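You operate a simulated robot arm through the tools that you are given. There is no shell and no other tool. Be economical: measure what you need, move in short steps, check, and stop when the job is done.

The job below is to be done with a simulated robot arm. You get a single attempt, and the scene is never put back.

## Task
Free the stop button, reset, set brush to 80 and dryer to 55, and start the drive.

Only the result counts: the job must be done as asked and must still hold three seconds after the hand-in. Knocking over, shifting, dropping, spilling or breaking anything else fails it.

## Robot
A 6-joint arm with a two-finger parallel gripper, fixed in place. Base frame: the origin is at the foot of the arm, x ahead of it, y to its left, z up; the work surface is at about z = 1.099. Readings come in m, degrees, newtons and seconds.
With the tool pointing down near the work surface it reaches from about 0.1 to 0.7 m from the base axis. Its first joint turns from -166.0 to 166.0 degrees. Payload 3.91 kg.
The tool frame sits at the grasp point between the pads (the TCP): z along the fingers, y along the line on which they close. The tips reach 0.03 m beyond it. The gripper opens to 0.11 m. The fingers are 0.02 m wide and 0.01 m thick; the gripper's body (0.048 by 0.112 m) begins 0.055 m behind the TCP.
Orientation is that of the tool frame in the base frame, as a unit quaternion [w, x, y, z]. With the fingers straight down and closing along the base's y, the tool's x points along the base's -x, its y along +y and its z along -z.

## Interface
- The arm moves only by the tool step_arm. Its arguments are lists of equal length, an entry for each row: "delta_pos": the shift along the tool's x, y, z in units of 500 mm (1.0 is 500 mm), a list of three; "rotation": the turn, a rotation vector about the tool's x, y, z in units of 60 degrees (1.0 is 60 degrees), a list of three; "hand": the opening in per cent of the stroke, from 0 (shut) to 100 (fully open). In form: {"delta_pos": [[dx, dy, dz], ...], "rotation": [[wx, wy, wz], ...], "hand": [hand, ...]}. A call has 1 to 20 rows; each row is the pose to reach, as a shift and turn from the pose commanded when the call began, along the tool's axes at that moment. A call with a number of a shift or a turn outside -1 to 1 is refused whole. Rows are played at 5 a second. More than 0.05 m and 8.6 degrees between two rows, or a gripper value outside its range, and nothing of the call is played. A pose out of reach is approached as far as the arm can. The call stops where the force on the tool passes 90 N (or 10 N more than at its start, if that is more) or the arm is blocked; 0.2 s more then pass. Each finger travels about 0.045 m/s and halts on what it meets, pressing with about 33 N; the grip force reading is that of the motor and also rises with nothing between the fingers. The clock runs only during rows and for 0.2 s after the last one: add rows that repeat a pose to give the fingers time. It gives the time, the measured TCP pose, the force on the tool (base axes), the opening and the grip force at its end, in the units of the frame above (readings bear some noise), with the torque about the TCP (base axes, N m) and any sound that the robot's microphone picked up.
- Cameras (640 x 400 px; columns grow to the right, rows downward): "scene" is fixed at [0.0487, 0.6481, 1.6471]; the picture's right is [-0.98, -0.19, 0.00], its down [-0.16, 0.82, -0.55] and it looks along [0.10, -0.54, -0.84] (base axes); focal length 223 px, centre (320, 200). "wrist" rides on the gripper at [0.071, 0.022, -0.107] in the tool frame; the picture's right is [-0.29, 0.96, 0.00], its down [-0.76, -0.23, -0.61] and it looks along [-0.58, -0.18, 0.79] (tool axes); focal length 243 px, centre (320, 200). There is no depth. A picture from a camera that has moved, and an enlarged one, comes with that camera's place and axes in the base frame and with its lens.
- capture(camera): a new picture of that camera. No time passes.
- move_column(by): slides the trunk up (or, below 0, down) by that many m; the arm rides with it, the base frame stays. It gives what a move gives, with no picture.
- inspect(camera, box): a new picture of the part [left, top, right, bottom] of that camera's present view, enlarged. No time passes.
- finish_job(): hands the job in; it is judged then, once.

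Go step by step. Nothing tells you positions but the pictures and the camera data: compare them with the known pose of the tool, close in by small moves and look again before you grip or let go. The budget is 120 turns and 84 pictures, counting those below and the enlarged ones. Unless the task says otherwise, let go and move clear before handing in, and close with one line.

The tools are called after ">>>" as a command line: name --argument value ..., lists and objects as JSON in quotes. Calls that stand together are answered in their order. step_arm: Moves the arm, as the interface text tells. Its arguments: {"type":"object","properties":{"delta_pos":{"type":"array"},"rotation":{"type":"array"},"hand":{"type":"array"}},"required":["delta_pos","rotation","hand"]} The other tools are called the same way: move_column (by) slides the trunk up or down; capture (camera) takes a picture; inspect (camera, box) takes an enlarged picture of a part of a camera's view; finish_job () hands the job in.

At the start:

```text
time: 0.0
eef_pos: [0.3101, 0.1019, 1.3073]
ee_rot: [0.001, -0.001, 1.0, 0.001]
ft_force: [-0.1, 0.0, 0.0]
moment: [-0.02, 0.0, -0.03]
finger_gap: 0.1099
grasp_force: 0.0
trunk travel left (down, up): [-0.525, 0.065]
```

scene: 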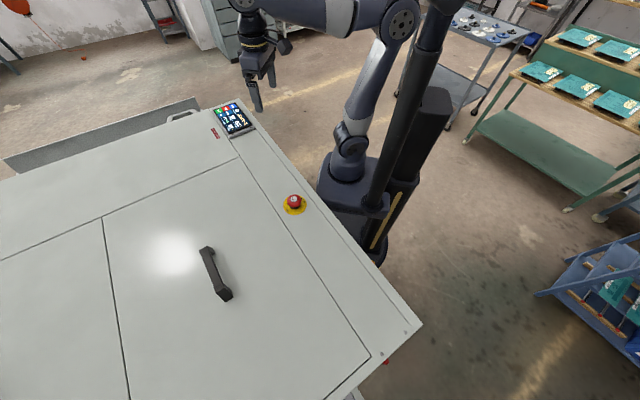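
wrist: 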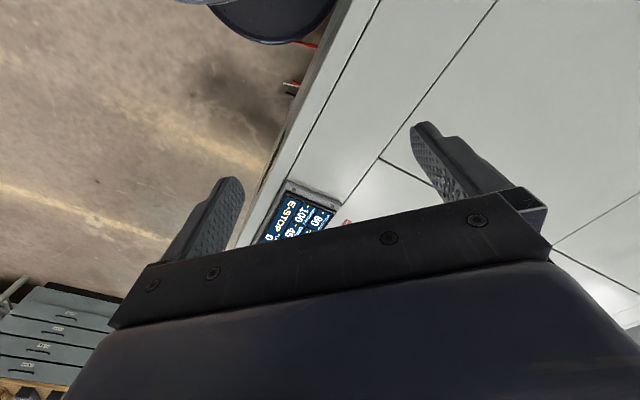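

The machine top has a touch panel near the far left edge and a red mushroom stop button near the arm's base. I'll enlarge both first.

>>> inspect --camera "scene" --box '[200, 90, 264, 150]'

>>> inspect --camera "scene" --box '[264, 180, 328, 220]'

>>> inspect --camera "wrist" --box '[240, 170, 360, 250]'

```text
6.67 times, centred on (232, 120) of scene
camera zoom: at [0.0487, 0.6481, 1.6471], right [-0.98, -0.19, 0.0], down [-0.16, 0.82, -0.55], along [0.1, -0.54, -0.84], focal length 1487 px, centre (907, 733)
```

zoom: 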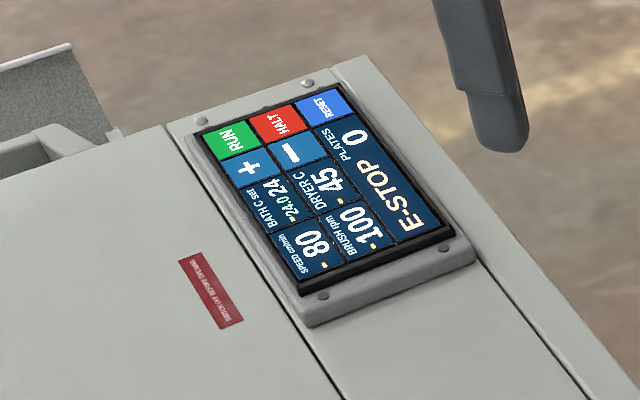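

```text
10.00 times, centred on (296, 200) of scene
camera zoom: at [0.0487, 0.6481, 1.6471], right [-0.98, -0.19, 0.0], down [-0.16, 0.82, -0.55], along [0.1, -0.54, -0.84], focal length 2231 px, centre (560, 200)
```

zoom: 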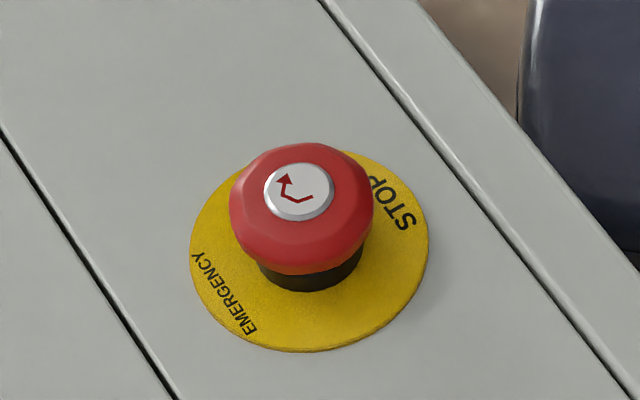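

```text
5.00 times, centred on (300, 210) of wrist
camera zoom: at [0.2373, 0.123, 1.414], right [0.29, 0.96, 0.0], down [0.76, -0.23, 0.61], along [0.58, -0.18, -0.79], focal length 1213 px, centre (420, 150)
```

zoom: 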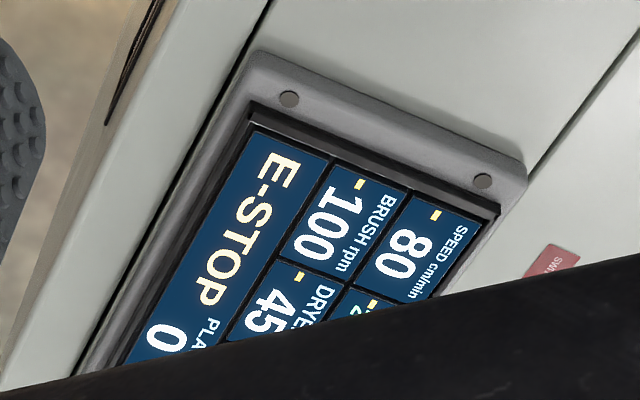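

The stop button is latched, and its arrow shows a clockwise release seen from above. I place it near (0.182, 0.326) with the cap top at about 1.13. I'll move above it and check with the wrist camera.

>>> step_arm --delta_pos '[[0.0427, 0.0747, 0.0167], [0.0853, 0.1493, 0.0333], [0.128, 0.224, 0.05], [0.1707, 0.2987, 0.0667], [0.2133, 0.3733, 0.0833], [0.256, 0.448, 0.1], [0.256, 0.448, 0.1]]' --rotation '[[0, 0, 0], [0, 0, 0], [0, 0, 0], [0, 0, 0], [0, 0, 0], [0, 0, 0], [0, 0, 0]]' --hand '[100, 100, 100, 100, 100, 100, 100]'

>>> capture --camera "wrist"

>>> capture --camera "scene"

```text
time: 1.6
eef_pos: [0.1804, 0.3234, 1.2539]
ee_rot: [0.0, 0.0, 1.0, 0.0]
ft_force: [-0.2, 0.7, -0.1]
moment: [-0.02, 0.01, 0.02]
finger_gap: 0.1099
grasp_force: 0.1
trunk travel left (down, up): [-0.525, 0.065]
```

```text
78 pictures are left
camera wrist: at [0.1076, 0.3447, 1.3618], right [0.29, 0.96, 0.0], down [0.76, -0.23, 0.61], along [0.58, -0.18, -0.79], focal length 243 px, centre (320, 200)
```

wrist: 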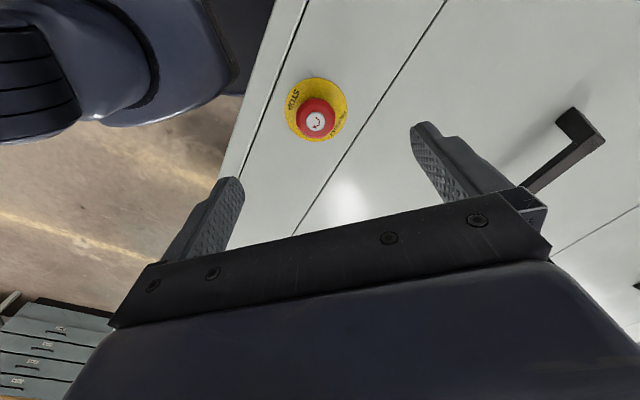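

```text
77 pictures are left
```

scene: 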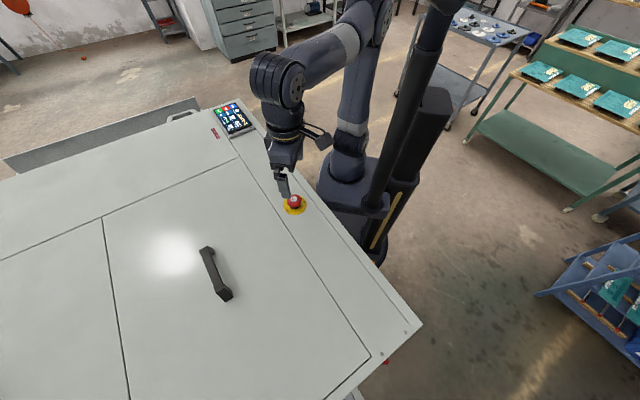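

The wrist view refines the button to about (0.184, 0.317). I'll pre-rotate anticlockwise by 30° and descend around the cap.

>>> step_arm --delta_pos '[[-0.0072, -0.012, 0.03], [-0.0072, -0.012, 0.08], [-0.0072, -0.012, 0.13], [-0.0072, -0.012, 0.16], [-0.0072, -0.012, 0.16]]' --rotation '[[0, 0, -0.125], [0, 0, -0.25], [0, 0, -0.375], [0, 0, -0.5], [0, 0, -0.5]]' --hand '[100, 100, 100, 100, 100]'

>>> capture --camera "wrist"

>>> inspect --camera "scene" --box '[248, 170, 344, 230]'

```text
time: 2.8
eef_pos: [0.182, 0.3203, 1.1758]
ee_rot: [0.001, -0.26, 0.966, 0.0]
ft_force: [-0.5, 0.2, -0.6]
moment: [-0.05, 0.02, -0.03]
finger_gap: 0.11
grasp_force: 0.1
trunk travel left (down, up): [-0.525, 0.065]
```

```text
76 pictures are left
camera wrist: at [0.1098, 0.3028, 1.2835], right [-0.23, 0.97, 0.0], down [0.77, 0.18, 0.61], along [0.59, 0.14, -0.79], focal length 243 px, centre (320, 200)
```

wrist: 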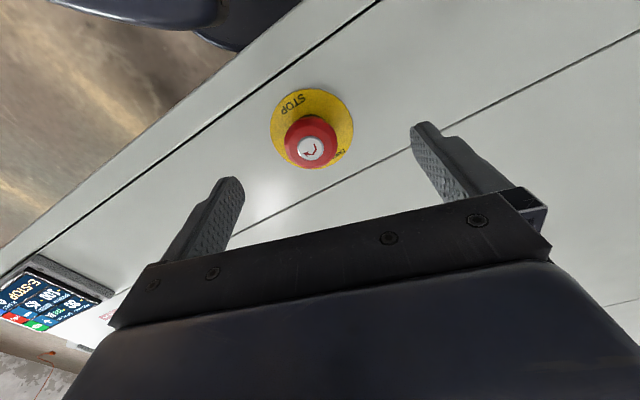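

```text
6.67 times, centred on (296, 200) of scene
camera zoom: at [0.0487, 0.6481, 1.6471], right [-0.98, -0.19, 0.0], down [-0.16, 0.82, -0.55], along [0.1, -0.54, -0.84], focal length 1487 px, centre (480, 200)
```

zoom: 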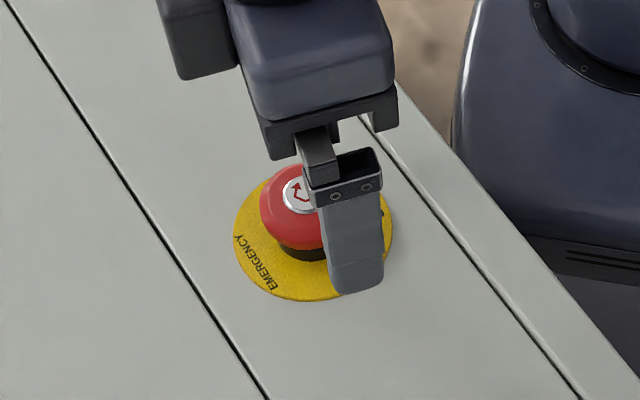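

The cap centre comes out at about (0.182, 0.315), so I'll shift slightly, descend to grip height, and close on it.

>>> step_arm --delta_pos '[[0.005, -0.0087, 0.03], [0.005, -0.0087, 0.066], [0.005, -0.0087, 0.066], [0.005, -0.0087, 0.066], [0.005, -0.0087, 0.066], [0.005, -0.0087, 0.066], [0.005, -0.0087, 0.066], [0.005, -0.0087, 0.066], [0.005, -0.0087, 0.066]]' --rotation '[[0, 0, 0], [0, 0, 0], [0, 0, 0], [0, 0, 0], [0, 0, 0], [0, 0, 0], [0, 0, 0], [0, 0, 0], [0, 0, 0]]' --hand '[100, 100, 100, 55, 55, 55, 30, 30, 30]'

>>> inspect --camera "scene" --box '[248, 170, 344, 230]'

>>> capture --camera "wrist"

```text
time: 4.8
eef_pos: [0.1861, 0.315, 1.1447]
ee_rot: [-0.001, -0.259, 0.966, -0.001]
ft_force: [-0.3, 0.3, 0.4]
moment: [0.01, -0.02, 0.0]
finger_gap: 0.033
grasp_force: 0.1
trunk travel left (down, up): [-0.525, 0.065]
```

```text
6.67 times, centred on (296, 200) of scene
camera zoom: at [0.0487, 0.6481, 1.6471], right [-0.98, -0.19, 0.0], down [-0.16, 0.82, -0.55], along [0.1, -0.54, -0.84], focal length 1487 px, centre (480, 200)
```

zoom: 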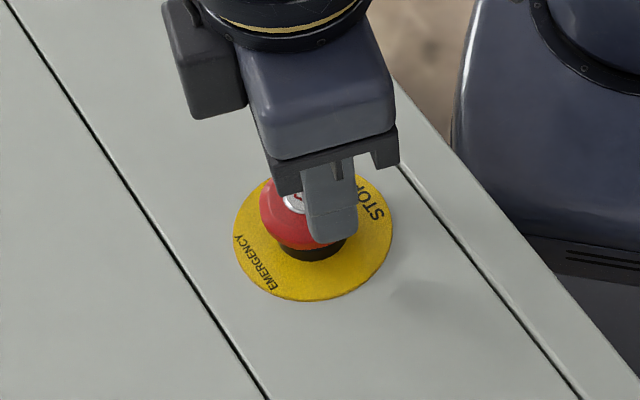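

```text
73 pictures are left
camera wrist: at [0.1123, 0.2968, 1.2514], right [-0.23, 0.97, 0.0], down [0.77, 0.18, 0.61], along [0.59, 0.14, -0.79], focal length 243 px, centre (320, 200)
```

wrist: 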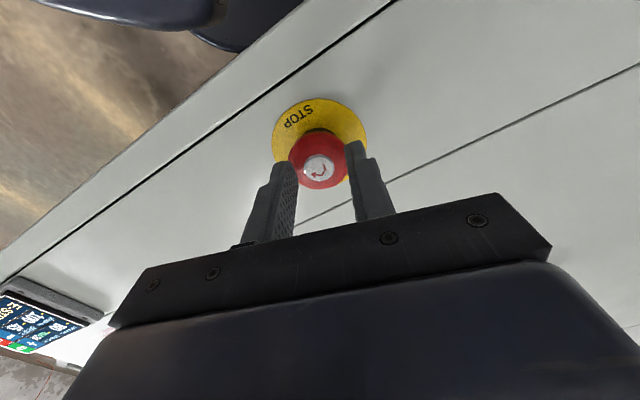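

No contact at a 33 mm gap. Re-triangulating the three wrist views puts the cap top lower, near z = 1.111, at about (0.191, 0.315), so the fingers are above it. I'll open, shift, descend 20 mm and close again.

>>> step_arm --delta_pos '[[0, 0, 0], [0, 0, 0], [0, 0, 0], [-0.012, -0.003, 0.0], [-0.012, -0.003, 0.02], [-0.012, -0.003, 0.04], [-0.012, -0.003, 0.04], [-0.012, -0.003, 0.04], [-0.012, -0.003, 0.04], [-0.012, -0.003, 0.04], [-0.012, -0.003, 0.04], [-0.012, -0.003, 0.04]]' --rotation '[[0, 0, 0], [0, 0, 0], [0, 0, 0], [0, 0, 0], [0, 0, 0], [0, 0, 0], [0, 0, 0], [0, 0, 0], [0, 0, 0], [0, 0, 0], [0, 0, 0], [0, 0, 0]]' --hand '[70, 70, 70, 70, 70, 70, 70, 45, 45, 30, 30, 30]'

>>> inspect --camera "scene" --box '[248, 170, 344, 230]'

>>> capture --camera "wrist"

```text
time: 7.4
eef_pos: [0.1915, 0.3144, 1.1236]
ee_rot: [0.0, -0.259, 0.966, 0.0]
ft_force: [4.1, -6.8, -1.4]
moment: [-0.25, -0.13, 0.04]
finger_gap: 0.0415
grasp_force: 44.4
trunk travel left (down, up): [-0.525, 0.065]
```

```text
6.67 times, centred on (296, 200) of scene
camera zoom: at [0.0487, 0.6481, 1.6471], right [-0.98, -0.19, 0.0], down [-0.16, 0.82, -0.55], along [0.1, -0.54, -0.84], focal length 1487 px, centre (480, 200)
```

zoom: 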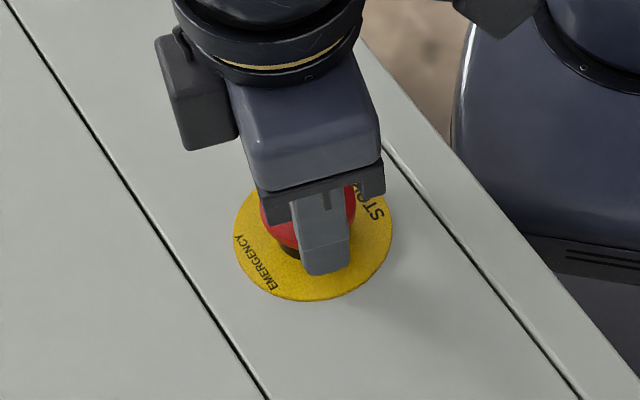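

```text
71 pictures are left
camera wrist: at [0.1186, 0.2976, 1.2308], right [-0.23, 0.97, 0.0], down [0.77, 0.18, 0.61], along [0.59, 0.14, -0.79], focal length 243 px, centre (320, 200)
```

wrist: 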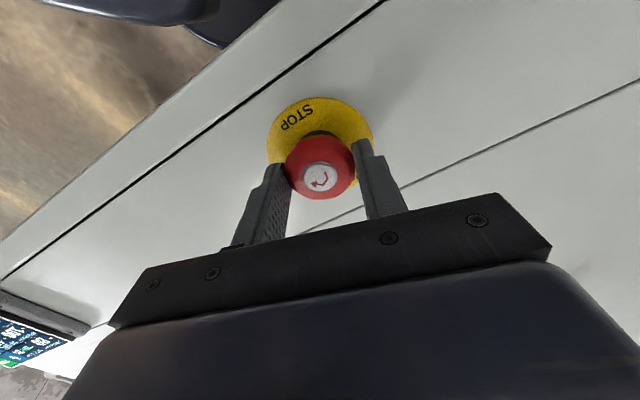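

Gripped at 41.5 mm. I'll now twist clockwise seen from above, which is + about the tool z.

>>> step_arm --delta_pos '[[0, 0, 0], [0, 0, 0], [0, 0, 0], [0, 0, 0], [0, 0, 0], [0, 0, 0], [0, 0, 0], [0, 0, 0]]' --rotation '[[0, 0, 0.1], [0, 0, 0.2], [0, 0, 0.3], [0, 0, 0.4], [0, 0, 0.5], [0, 0, 0.6], [0, 0, 0.7], [0, 0, 0.75]]' --hand '[30, 30, 30, 30, 30, 30, 30, 30]'

>>> capture --camera "wrist"

>>> inspect --camera "scene" --box '[184, 90, 280, 150]'

```text
time: 9.2
eef_pos: [0.1926, 0.3141, 1.1242]
ee_rot: [0.0, 0.132, 0.991, 0.001]
ft_force: [8.8, -16.1, 6.2]
moment: [-0.28, -0.54, 0.17]
finger_gap: 0.0416
grasp_force: 45.1
trunk travel left (down, up): [-0.525, 0.065]
```

```text
70 pictures are left
camera wrist: at [0.1278, 0.3537, 1.2315], right [0.53, 0.85, 0.0], down [0.67, -0.42, 0.61], along [0.52, -0.32, -0.79], focal length 243 px, centre (320, 200)
```

wrist: 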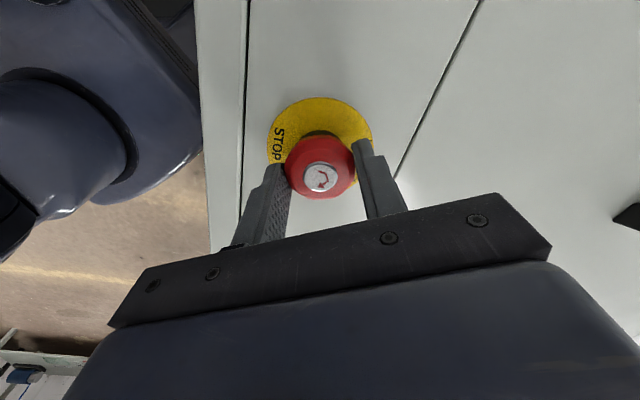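

```text
6.67 times, centred on (232, 120) of scene
camera zoom: at [0.0487, 0.6481, 1.6471], right [-0.98, -0.19, 0.0], down [-0.16, 0.82, -0.55], along [0.1, -0.54, -0.84], focal length 1487 px, centre (907, 733)
```

zoom: 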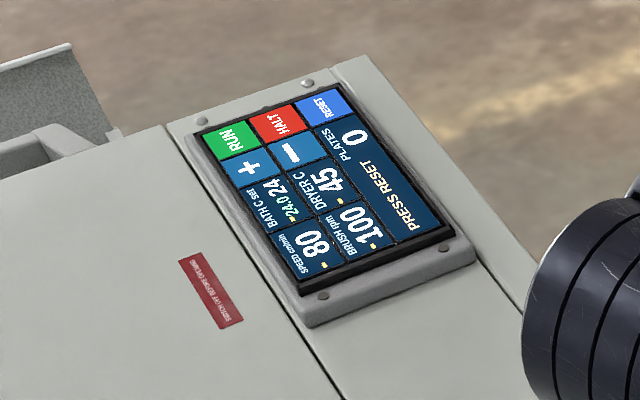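

The panel now shows "PRESS RESET", so the button is released. I'll let go and lift.

>>> step_arm --delta_pos '[[0, 0, 0], [0, 0, 0], [0, 0, 0], [0, 0, -0.06], [0, 0, -0.14], [0, 0, -0.22], [0, 0, -0.3]]' --rotation '[[0, 0, 0], [0, 0, 0], [0, 0, 0], [0, 0, 0], [0, 0, 0], [0, 0, 0], [0, 0, 0]]' --hand '[80, 80, 80, 80, 80, 80, 80]'

>>> inspect --camera "scene" --box '[184, 90, 280, 150]'

```text
time: 10.8
eef_pos: [0.1906, 0.3153, 1.2774]
ee_rot: [0.0, 0.131, 0.991, 0.0]
ft_force: [0.2, 0.1, 0.2]
moment: [-0.03, -0.01, 0.0]
finger_gap: 0.0878
grasp_force: 0.0
trunk travel left (down, up): [-0.525, 0.065]
```

```text
6.67 times, centred on (232, 120) of scene
camera zoom: at [0.0487, 0.6481, 1.6471], right [-0.98, -0.19, 0.0], down [-0.16, 0.82, -0.55], along [0.1, -0.54, -0.84], focal length 1487 px, centre (907, 733)
```

zoom: 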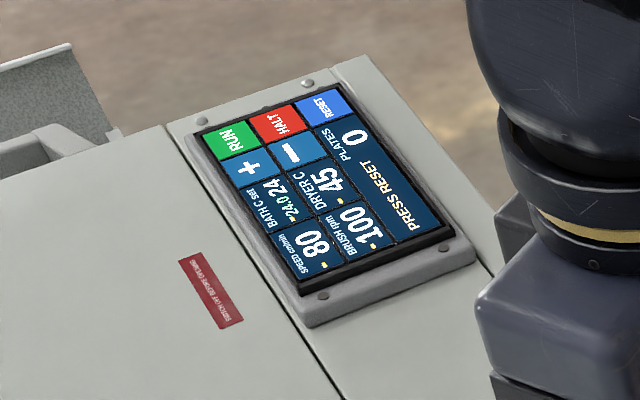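

Next is the panel. It is turned about 45° near (0.51, -0.02), with keys at roughly 30 mm pitch. I'll close the fingers, align with it and hover for a measurement.

>>> step_arm --delta_pos '[[-0.0762, -0.0448, -0.004], [-0.1524, -0.0896, -0.008], [-0.2286, -0.1344, -0.012], [-0.3048, -0.1792, -0.016], [-0.381, -0.224, -0.02], [-0.4572, -0.2688, -0.024], [-0.5334, -0.3136, -0.028], [-0.6096, -0.3584, -0.032], [-0.6858, -0.4032, -0.036], [-0.762, -0.448, -0.04], [-0.762, -0.448, -0.04], [-0.762, -0.448, -0.04]]' --rotation '[[0, 0, 0.0433], [0, 0, 0.0867], [0, 0, 0.13], [0, 0, 0.1733], [0, 0, 0.2167], [0, 0, 0.26], [0, 0, 0.3033], [0, 0, 0.3467], [0, 0, 0.39], [0, 0, 0.4333], [0, 0, 0.4333], [0, 0, 0.4333]]' --hand '[50, 20, 0, 0, 0, 0, 0, 0, 0, 0, 0, 0]'

>>> capture --camera "wrist"

>>> capture --camera "scene"

```text
time: 13.4
eef_pos: [0.5045, 0.0021, 1.2958]
ee_rot: [0.0, 0.35, 0.937, 0.0]
ft_force: [-0.2, 0.5, 0.4]
moment: [0.0, 0.0, -0.01]
finger_gap: 0.0
grasp_force: 32.9
trunk travel left (down, up): [-0.525, 0.065]
```

```text
67 pictures are left
camera wrist: at [0.4644, 0.0658, 1.4031], right [0.85, 0.53, 0.0], down [0.42, -0.67, 0.61], along [0.32, -0.52, -0.79], focal length 243 px, centre (320, 200)
```

wrist: 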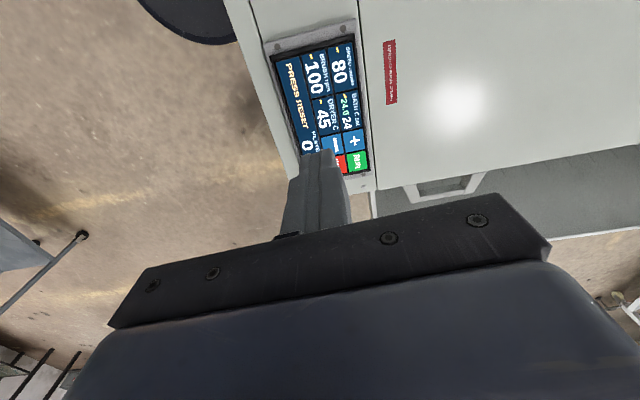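

```text
66 pictures are left
```

scene: 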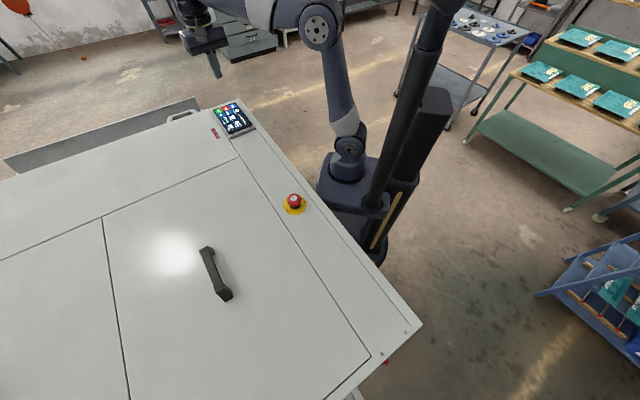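

>>> inspect --camera "wrist" --box '[248, 30, 408, 190]'

```text
2.50 times, centred on (328, 110) of wrist
camera zoom: at [0.4644, 0.0658, 1.4031], right [0.85, 0.53, 0.0], down [0.42, -0.67, 0.61], along [0.32, -0.52, -0.79], focal length 606 px, centre (300, 425)
```

zoom: 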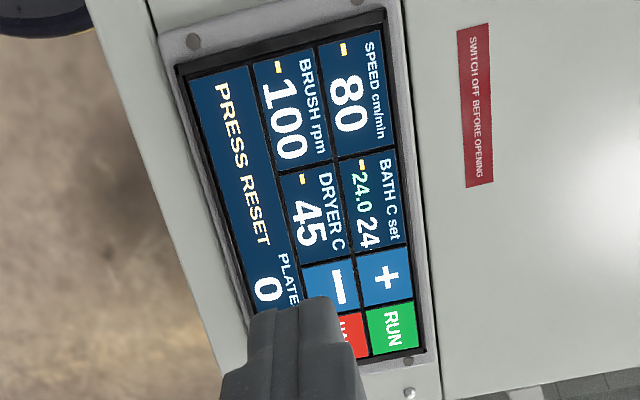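

From the wrist view at z ≈ 1.088, the screen is a 45° rectangle of 95 × 173 mm with square keys of about 32 mm. RESET should be at (0.560, -0.099). I'll hover low over it.

>>> step_arm --delta_pos '[[-0.0435, -0.0159, 0.056], [-0.087, -0.0318, 0.112], [-0.1306, -0.0478, 0.168], [-0.1741, -0.0637, 0.224], [-0.2176, -0.0796, 0.28], [-0.2176, -0.0796, 0.28]]' --rotation '[[0, 0, 0.013], [0, 0, 0.027], [0, 0, 0.04], [0, 0, 0.053], [0, 0, 0.067], [0, 0, 0.067]]' --hand '[0, 0, 0, 0, 0, 0]'

>>> capture --camera "wrist"

>>> inspect --camera "scene" --box '[184, 90, 280, 150]'

```text
time: 14.8
eef_pos: [0.5564, -0.1033, 1.1534]
ee_rot: [0.001, 0.383, 0.924, 0.0]
ft_force: [0.6, -0.1, -0.1]
moment: [0.02, 0.03, -0.01]
finger_gap: 0.0004
grasp_force: 33.3
trunk travel left (down, up): [-0.525, 0.065]
```

```text
64 pictures are left
camera wrist: at [0.5209, -0.0369, 1.2613], right [0.88, 0.47, 0.0], down [0.37, -0.7, 0.61], along [0.29, -0.54, -0.79], focal length 243 px, centre (320, 200)
```

wrist: 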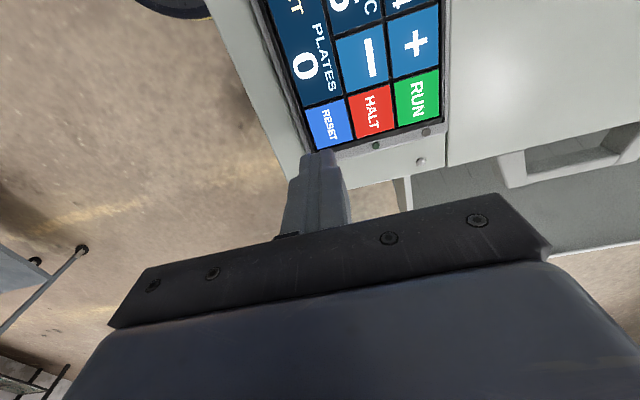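

```text
6.67 times, centred on (232, 120) of scene
camera zoom: at [0.0487, 0.6481, 1.6471], right [-0.98, -0.19, 0.0], down [-0.16, 0.82, -0.55], along [0.1, -0.54, -0.84], focal length 1487 px, centre (907, 733)
```

zoom: 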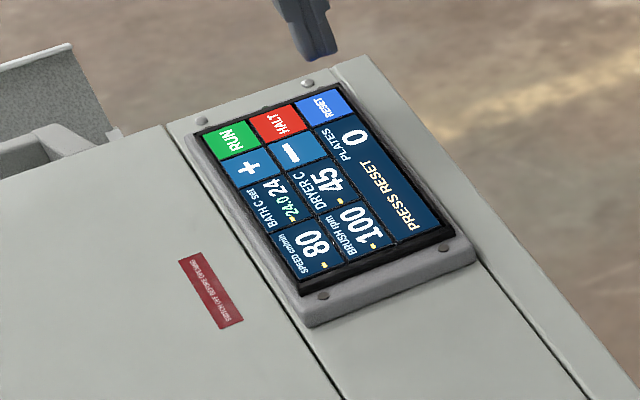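

In the closer view RESET is near (0.558, -0.092). I'll correct the position, come down partway and look again.

>>> step_arm --delta_pos '[[0.0124, 0.0188, 0], [0.0124, 0.0188, 0.03], [0.0124, 0.0188, 0.03]]' --rotation '[[0, 0, 0], [0, 0, 0], [0, 0, 0]]' --hand '[0, 0, 0]'

>>> capture --camera "wrist"

>>> inspect --camera "scene" --box '[184, 90, 280, 150]'

```text
time: 15.6
eef_pos: [0.5583, -0.0909, 1.1385]
ee_rot: [0.0, 0.383, 0.924, -0.001]
ft_force: [0.2, 0.5, -0.2]
moment: [0.02, -0.03, 0.01]
finger_gap: 0.0001
grasp_force: 32.7
trunk travel left (down, up): [-0.525, 0.065]
```

```text
62 pictures are left
camera wrist: at [0.5228, -0.0246, 1.246], right [0.88, 0.47, 0.0], down [0.37, -0.7, 0.61], along [0.29, -0.54, -0.79], focal length 243 px, centre (320, 200)
```

wrist: 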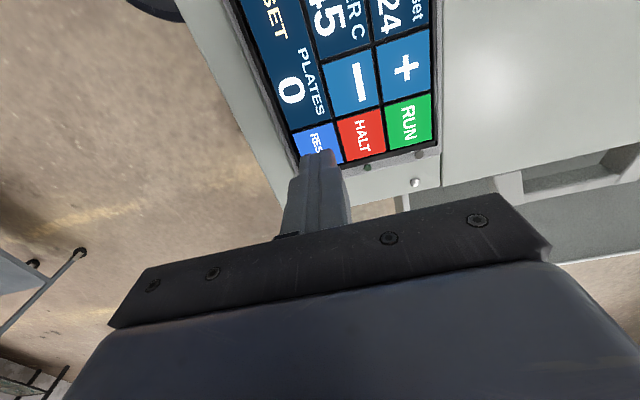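

```text
6.67 times, centred on (232, 120) of scene
camera zoom: at [0.0487, 0.6481, 1.6471], right [-0.98, -0.19, 0.0], down [-0.16, 0.82, -0.55], along [0.1, -0.54, -0.84], focal length 1487 px, centre (907, 733)
```

zoom: 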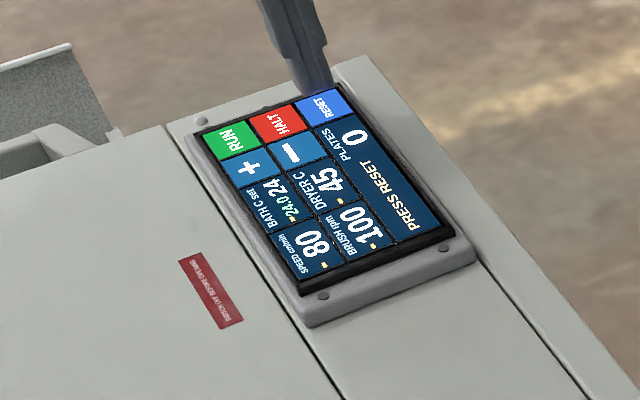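

The finger is centred over RESET. I'll descend to just above the expected surface.

>>> step_arm --delta_pos '[[0, 0, 0.012], [0, 0, 0.024], [0, 0, 0.03], [0, 0, 0.03]]' --rotation '[[0, 0, 0], [0, 0, 0], [0, 0, 0], [0, 0, 0]]' --hand '[0, 0, 0, 0]'

>>> inspect --camera "scene" --box '[184, 90, 280, 150]'

```text
time: 16.6
eef_pos: [0.5572, -0.0908, 1.1264]
ee_rot: [0.003, 0.382, 0.924, 0.001]
ft_force: [5.3, -3.3, 17.1]
moment: [-0.04, -0.09, 0.01]
finger_gap: 0.0
grasp_force: 33.4
trunk travel left (down, up): [-0.525, 0.065]
heard: click
```

```text
6.67 times, centred on (232, 120) of scene
camera zoom: at [0.0487, 0.6481, 1.6471], right [-0.98, -0.19, 0.0], down [-0.16, 0.82, -0.55], along [0.1, -0.54, -0.84], focal length 1487 px, centre (907, 733)
```

zoom: 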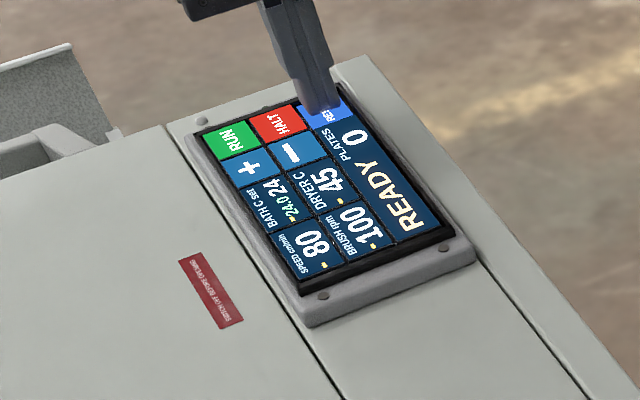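

RESET clicked and the panel shows READY, with contact at TCP z ≈ 1.1265. I'll lift and move over the BRUSH tile.

>>> step_arm --delta_pos '[[0, 0, -0.04], [0.06, 0.015, -0.063], [0.125, 0.031, -0.063], [0.19, 0.048, -0.063], [0.256, 0.064, -0.063], [0.256, 0.064, -0.063]]' --rotation '[[0, 0, 0], [0, 0, 0], [0, 0, 0], [0, 0, 0], [0, 0, 0], [0, 0, 0]]' --hand '[0, 0, 0, 0, 0, 0]'

>>> capture --camera "wrist"

>>> inspect --camera "scene" --box '[184, 90, 280, 150]'

```text
time: 18.0
eef_pos: [0.4891, 0.0238, 1.1558]
ee_rot: [0.0, 0.383, 0.924, 0.0]
ft_force: [-0.4, -0.2, 0.0]
moment: [-0.02, 0.01, -0.04]
finger_gap: 0.0
grasp_force: 33.0
trunk travel left (down, up): [-0.525, 0.065]
```

```text
59 pictures are left
camera wrist: at [0.4532, 0.0892, 1.2629], right [0.88, 0.47, 0.0], down [0.37, -0.7, 0.61], along [0.29, -0.54, -0.79], focal length 243 px, centre (320, 200)
```

wrist: 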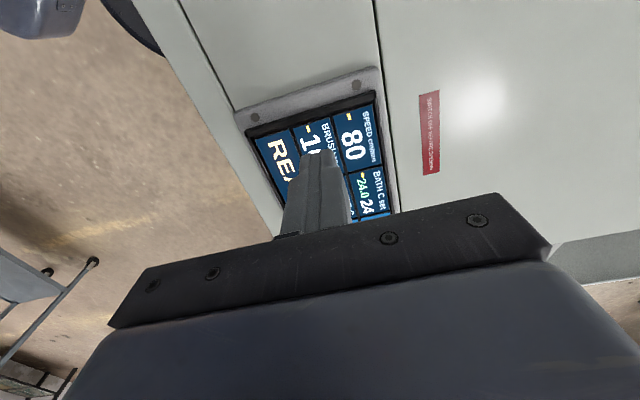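

```text
6.67 times, centred on (232, 120) of scene
camera zoom: at [0.0487, 0.6481, 1.6471], right [-0.98, -0.19, 0.0], down [-0.16, 0.82, -0.55], along [0.1, -0.54, -0.84], focal length 1487 px, centre (907, 733)
```

zoom: 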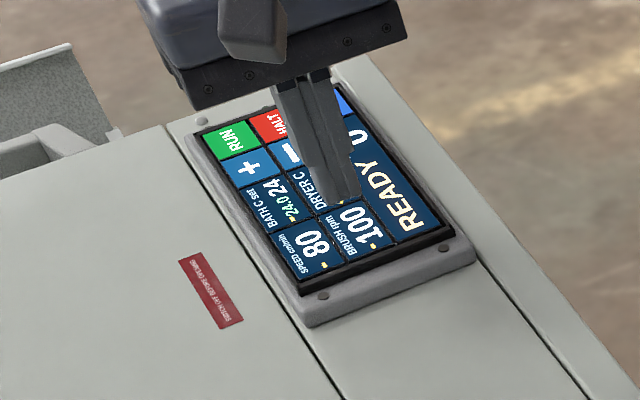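

The finger is over BRUSH, slightly toward its outer end. I'll nudge it 6 mm and press.

>>> step_arm --delta_pos '[[-0.012, 0, 0.025], [-0.012, 0, 0.045], [-0.012, 0, 0.057], [-0.012, 0, 0.064], [-0.012, 0, 0.064]]' --rotation '[[0, 0, 0], [0, 0, 0], [0, 0, 0], [0, 0, 0], [0, 0, 0]]' --hand '[0, 0, 0, 0, 0]'

>>> inspect --camera "scene" --box '[184, 90, 280, 150]'

```text
time: 19.2
eef_pos: [0.4932, 0.0178, 1.1249]
ee_rot: [0.003, 0.383, 0.924, 0.001]
ft_force: [0.8, -0.8, 20.6]
moment: [-0.03, 0.02, -0.02]
finger_gap: 0.0
grasp_force: 33.3
trunk travel left (down, up): [-0.525, 0.065]
heard: click
```

```text
6.67 times, centred on (232, 120) of scene
camera zoom: at [0.0487, 0.6481, 1.6471], right [-0.98, -0.19, 0.0], down [-0.16, 0.82, -0.55], along [0.1, -0.54, -0.84], focal length 1487 px, centre (907, 733)
```

zoom: 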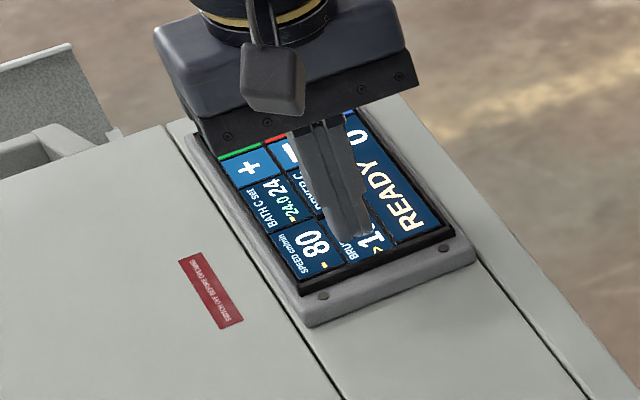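

The BRUSH marker changed to ">", so it is selected. Next I'll hover over the minus key at about (0.556, -0.044).

>>> step_arm --delta_pos '[[0, 0, -0.04], [-0.06, 0, -0.064], [-0.12, 0, -0.064], [-0.176, 0, -0.064], [-0.176, 0, -0.064]]' --rotation '[[0, 0, 0], [0, 0, 0], [0, 0, 0], [0, 0, 0], [0, 0, 0]]' --hand '[0, 0, 0, 0, 0]'

>>> capture --camera "wrist"

>>> inspect --camera "scene" --box '[184, 90, 280, 150]'

```text
time: 20.4
eef_pos: [0.561, -0.0447, 1.1551]
ee_rot: [0.0, 0.383, 0.924, 0.0]
ft_force: [0.6, 0.3, 0.6]
moment: [0.0, 0.03, 0.01]
finger_gap: 0.0
grasp_force: 32.9
trunk travel left (down, up): [-0.525, 0.065]
```

```text
56 pictures are left
camera wrist: at [0.5258, 0.0206, 1.2628], right [0.88, 0.47, 0.0], down [0.37, -0.7, 0.61], along [0.29, -0.54, -0.79], focal length 243 px, centre (320, 200)
```

wrist: 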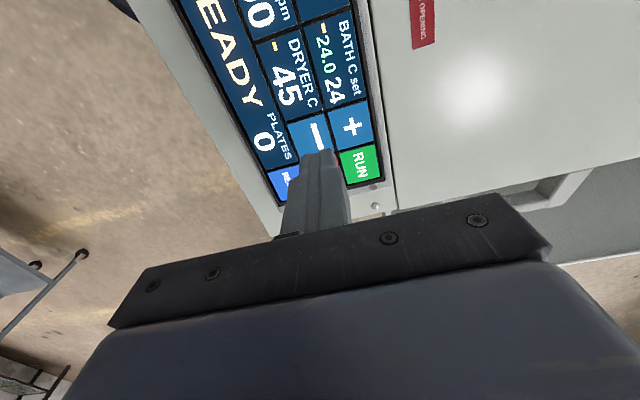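

```text
6.67 times, centred on (232, 120) of scene
camera zoom: at [0.0487, 0.6481, 1.6471], right [-0.98, -0.19, 0.0], down [-0.16, 0.82, -0.55], along [0.1, -0.54, -0.84], focal length 1487 px, centre (907, 733)
```

zoom: 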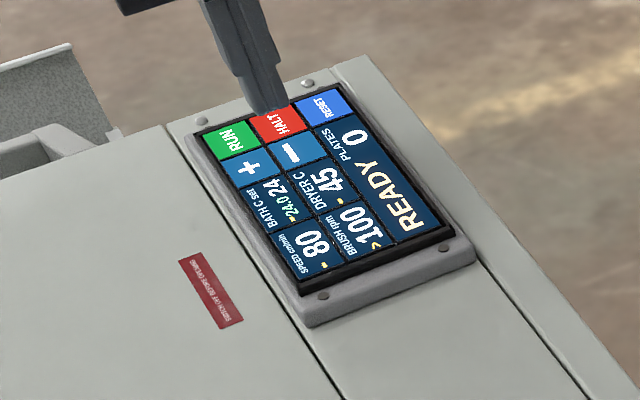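

I need a small correction toward the minus key centre, then one press and a lift to read the step size.

>>> step_arm --delta_pos '[[0.01, -0.0072, 0.025], [0.01, -0.0072, 0.045], [0.01, -0.0072, 0.057], [0.01, -0.0072, 0.064], [0.01, -0.0072, 0.064], [0.01, -0.0072, 0.045]]' --rotation '[[0, 0, 0], [0, 0, 0], [0, 0, 0], [0, 0, 0], [0, 0, 0], [0, 0, 0]]' --hand '[0, 0, 0, 0, 0, 0]'

>>> inspect --camera "scene" --box '[184, 90, 280, 150]'

```text
time: 21.8
eef_pos: [0.5524, -0.0415, 1.132]
ee_rot: [-0.001, 0.382, 0.924, -0.001]
ft_force: [0.3, 0.1, 0.0]
moment: [0.02, -0.01, 0.0]
finger_gap: 0.0
grasp_force: 33.1
trunk travel left (down, up): [-0.525, 0.065]
heard: click
```

```text
6.67 times, centred on (232, 120) of scene
camera zoom: at [0.0487, 0.6481, 1.6471], right [-0.98, -0.19, 0.0], down [-0.16, 0.82, -0.55], along [0.1, -0.54, -0.84], focal length 1487 px, centre (907, 733)
```

zoom: 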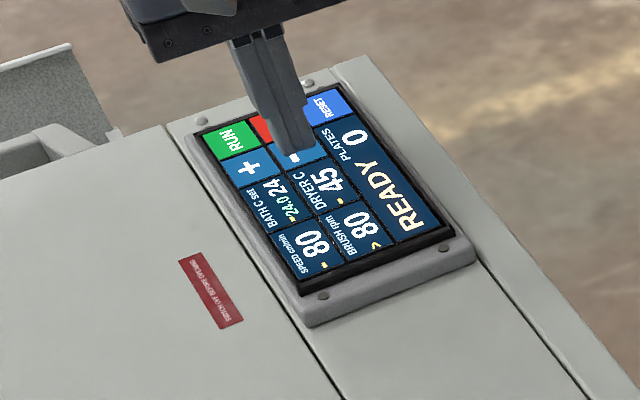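

One press took BRUSH from 100 to 80. I'll move along to the DRYER tile and press it.

>>> step_arm --delta_pos '[[0, 0, -0.02], [0.04, 0, -0.03], [0.084, 0, -0.03], [0.084, 0, -0.03], [0.084, 0, 0.0], [0.084, 0, 0.012], [0.084, 0, 0.02], [0.084, 0, 0.02], [0.084, 0, 0.0]]' --rotation '[[0, 0, 0], [0, 0, 0], [0, 0, 0], [0, 0, 0], [0, 0, 0], [0, 0, 0], [0, 0, 0], [0, 0, 0], [0, 0, 0]]' --hand '[0, 0, 0, 0, 0, 0, 0, 0, 0]'

>>> inspect --camera "scene" --box '[184, 90, 280, 150]'

```text
time: 23.8
eef_pos: [0.5204, -0.0107, 1.131]
ee_rot: [-0.002, 0.383, 0.924, 0.0]
ft_force: [-1.1, 0.2, 0.6]
moment: [0.02, -0.02, 0.02]
finger_gap: 0.0002
grasp_force: 33.0
trunk travel left (down, up): [-0.525, 0.065]
heard: click
```

```text
6.67 times, centred on (232, 120) of scene
camera zoom: at [0.0487, 0.6481, 1.6471], right [-0.98, -0.19, 0.0], down [-0.16, 0.82, -0.55], along [0.1, -0.54, -0.84], focal length 1487 px, centre (907, 733)
```

zoom: 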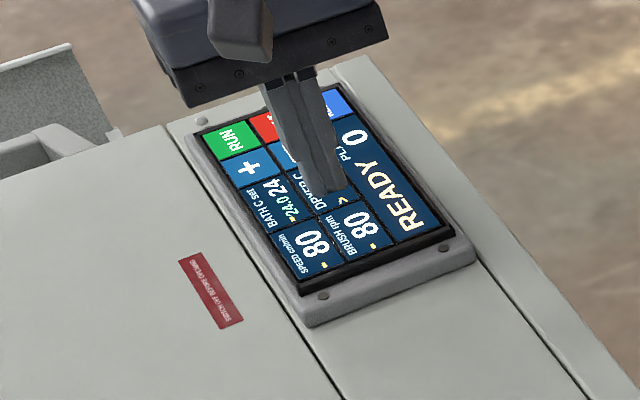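

DRYER is selected. Now I'll move to plus and press once.

>>> step_arm --delta_pos '[[0, 0, -0.03], [-0.042, 0.032, -0.03], [-0.084, 0.064, -0.03], [-0.084, 0.064, -0.03], [-0.084, 0.064, 0.0], [-0.084, 0.064, 0.012], [-0.084, 0.064, 0.02], [-0.084, 0.064, 0.02], [-0.084, 0.064, -0.01]]' --rotation '[[0, 0, 0], [0, 0, 0], [0, 0, 0], [0, 0, 0], [0, 0, 0], [0, 0, 0], [0, 0, 0], [0, 0, 0], [0, 0, 0]]' --hand '[0, 0, 0, 0, 0, 0, 0, 0, 0]'

>>> inspect --camera "scene" --box '[184, 90, 280, 150]'

>>> capture --camera "wrist"

```text
time: 25.8
eef_pos: [0.5751, -0.0186, 1.1386]
ee_rot: [0.0, 0.383, 0.924, -0.001]
ft_force: [0.4, 0.2, 0.3]
moment: [-0.03, 0.04, 0.0]
finger_gap: 0.0001
grasp_force: 32.9
trunk travel left (down, up): [-0.525, 0.065]
heard: click
```

```text
6.67 times, centred on (232, 120) of scene
camera zoom: at [0.0487, 0.6481, 1.6471], right [-0.98, -0.19, 0.0], down [-0.16, 0.82, -0.55], along [0.1, -0.54, -0.84], focal length 1487 px, centre (907, 733)
```

zoom: 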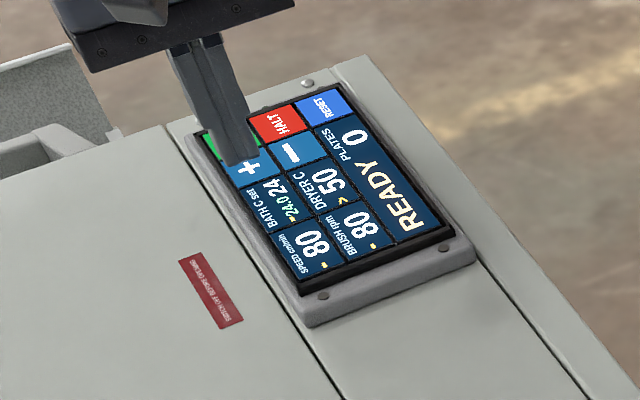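

```text
51 pictures are left
camera wrist: at [0.5391, 0.0467, 1.2455], right [0.88, 0.47, 0.0], down [0.37, -0.7, 0.61], along [0.29, -0.54, -0.79], focal length 243 px, centre (320, 200)
```

wrist: 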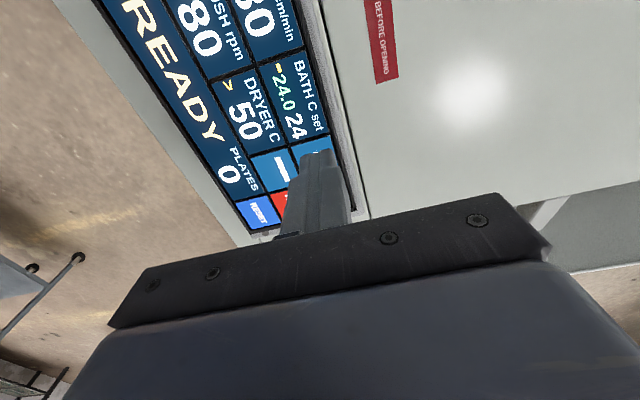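

DRYER is at 50, so the step is 5. One more press in the same spot.

>>> step_arm --delta_pos '[[0, 0, 0.015], [0, 0, 0.022], [0, 0, 0.03], [0, 0, 0.03], [0, 0, 0.0], [0, 0, -0.03]]' --rotation '[[0, 0, 0], [0, 0, 0], [0, 0, 0], [0, 0, 0], [0, 0, 0], [0, 0, 0]]' --hand '[0, 0, 0, 0, 0, 0]'

>>> inspect --camera "scene" --box '[216, 100, 272, 140]'

```text
time: 27.2
eef_pos: [0.573, -0.0185, 1.1532]
ee_rot: [-0.001, 0.383, 0.924, -0.001]
ft_force: [-1.1, -0.6, -0.5]
moment: [0.02, 0.01, -0.01]
finger_gap: 0.0
grasp_force: 33.1
trunk travel left (down, up): [-0.525, 0.065]
heard: click
```

```text
10.00 times, centred on (244, 120) of scene
camera zoom: at [0.0487, 0.6481, 1.6471], right [-0.98, -0.19, 0.0], down [-0.16, 0.82, -0.55], along [0.1, -0.54, -0.84], focal length 2231 px, centre (1080, 1000)
```

zoom: 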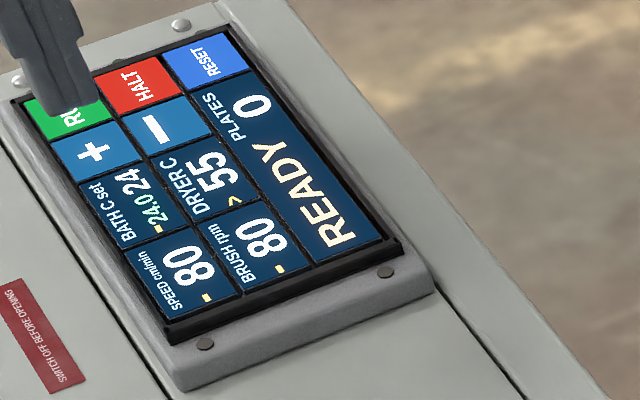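

BRUSH reads 80 and DRYER reads 55. I'll hover over RUN and check before pressing.

>>> step_arm --delta_pos '[[-0.035, -0.003, 0], [-0.071, -0.006, 0], [-0.071, -0.006, 0]]' --rotation '[[0, 0, 0], [0, 0, 0], [0, 0, 0]]' --hand '[0, 0, 0]'

>>> capture --camera "wrist"

```text
time: 28.0
eef_pos: [0.5969, -0.0469, 1.1519]
ee_rot: [0.0, 0.383, 0.924, 0.0]
ft_force: [0.3, 0.2, -0.1]
moment: [-0.03, 0.02, 0.01]
finger_gap: 0.0
grasp_force: 33.1
trunk travel left (down, up): [-0.525, 0.065]
```

```text
49 pictures are left
camera wrist: at [0.5615, 0.0188, 1.2592], right [0.88, 0.47, 0.0], down [0.37, -0.7, 0.61], along [0.29, -0.54, -0.79], focal length 243 px, centre (320, 200)
```

wrist: 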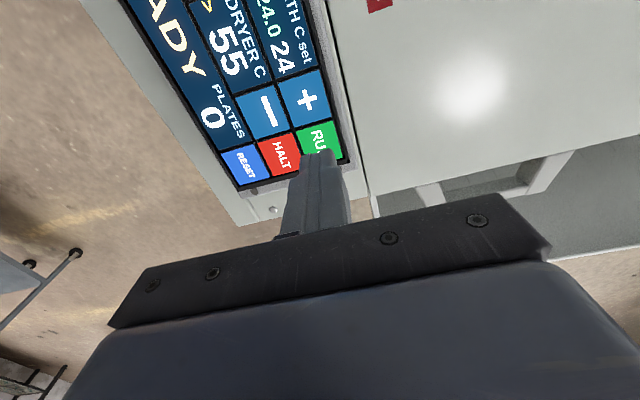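

The finger is centred on RUN, so I'll press and lift clear.

>>> step_arm --delta_pos '[[0, 0, 0.025], [0, 0, 0.045], [0, 0, 0.052], [0, 0, 0.06], [0, 0, 0.06], [0, 0, 0.03], [0, 0, -0.03], [0, 0, -0.12], [0, 0, -0.2]]' --rotation '[[0, 0, 0], [0, 0, 0], [0, 0, 0], [0, 0, 0], [0, 0, 0], [0, 0, 0], [0, 0, 0], [0, 0, 0], [0, 0, 0]]' --hand '[0, 0, 0, 0, 0, 0, 0, 0, 0]'

>>> inspect --camera "scene" --box '[208, 95, 272, 145]'

>>> capture --camera "scene"

```text
time: 30.0
eef_pos: [0.5992, -0.0428, 1.2519]
ee_rot: [0.001, 0.382, 0.924, 0.0]
ft_force: [0.2, 0.0, 0.0]
moment: [0.0, 0.03, 0.0]
finger_gap: 0.0
grasp_force: 32.8
trunk travel left (down, up): [-0.525, 0.065]
heard: click
```

```text
8.00 times, centred on (240, 120) of scene
camera zoom: at [0.0487, 0.6481, 1.6471], right [-0.98, -0.19, 0.0], down [-0.16, 0.82, -0.55], along [0.1, -0.54, -0.84], focal length 1784 px, centre (960, 840)
```

zoom: 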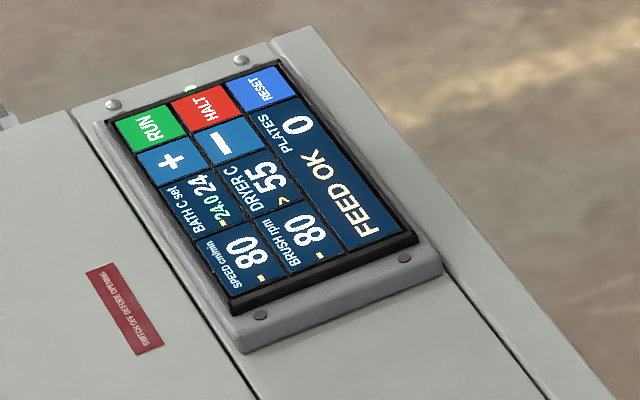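

```text
47 pictures are left
```

scene: 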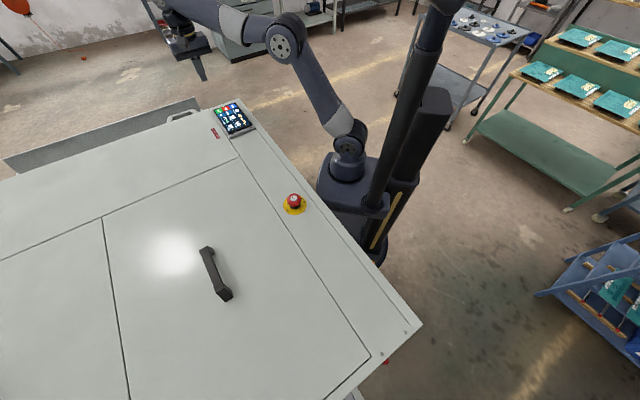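

The panel reads "FEED OK" with a green lamp lit, brush 80 and dryer 55. I'll wait a couple of seconds to confirm it holds.

>>> step_arm --delta_pos '[[0, 0, 0], [0, 0, 0], [0, 0, 0], [0, 0, 0], [0, 0, 0], [0, 0, 0], [0, 0, 0], [0, 0, 0], [0, 0, 0], [0, 0, 0], [0, 0, 0], [0, 0, 0], [0, 0, 0], [0, 0, 0], [0, 0, 0]]' --rotation '[[0, 0, 0], [0, 0, 0], [0, 0, 0], [0, 0, 0], [0, 0, 0], [0, 0, 0], [0, 0, 0], [0, 0, 0], [0, 0, 0], [0, 0, 0], [0, 0, 0], [0, 0, 0], [0, 0, 0], [0, 0, 0], [0, 0, 0]]' --hand '[0, 0, 0, 0, 0, 0, 0, 0, 0, 0, 0, 0, 0, 0, 0]'

>>> inspect --camera "scene" --box '[208, 95, 272, 145]'

```text
time: 33.2
eef_pos: [0.5991, -0.043, 1.2522]
ee_rot: [0.001, 0.382, 0.924, 0.0]
ft_force: [-0.4, 0.0, 0.1]
moment: [0.07, 0.04, 0.03]
finger_gap: 0.0
grasp_force: 33.0
trunk travel left (down, up): [-0.525, 0.065]
```

```text
8.00 times, centred on (240, 120) of scene
camera zoom: at [0.0487, 0.6481, 1.6471], right [-0.98, -0.19, 0.0], down [-0.16, 0.82, -0.55], along [0.1, -0.54, -0.84], focal length 1784 px, centre (960, 840)
```

zoom: 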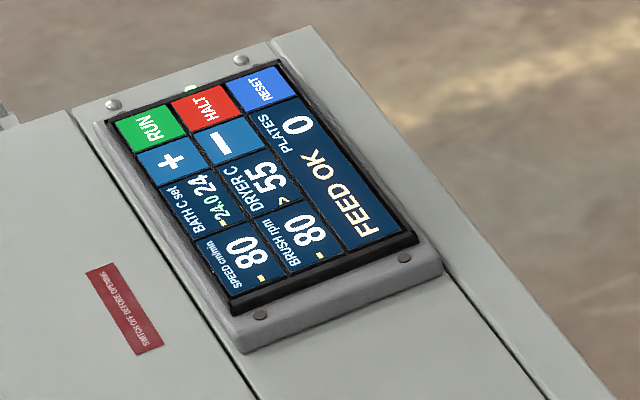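

The state holds and the arm is clear, so I'm handing in.

>>> finish_job

```text
The job is handed in.
```

The stop button is freed and reset, brush is at 80, dryer is at 55, and the drive is started; the panel still showed "FEED OK" three seconds later, just before I handed in.
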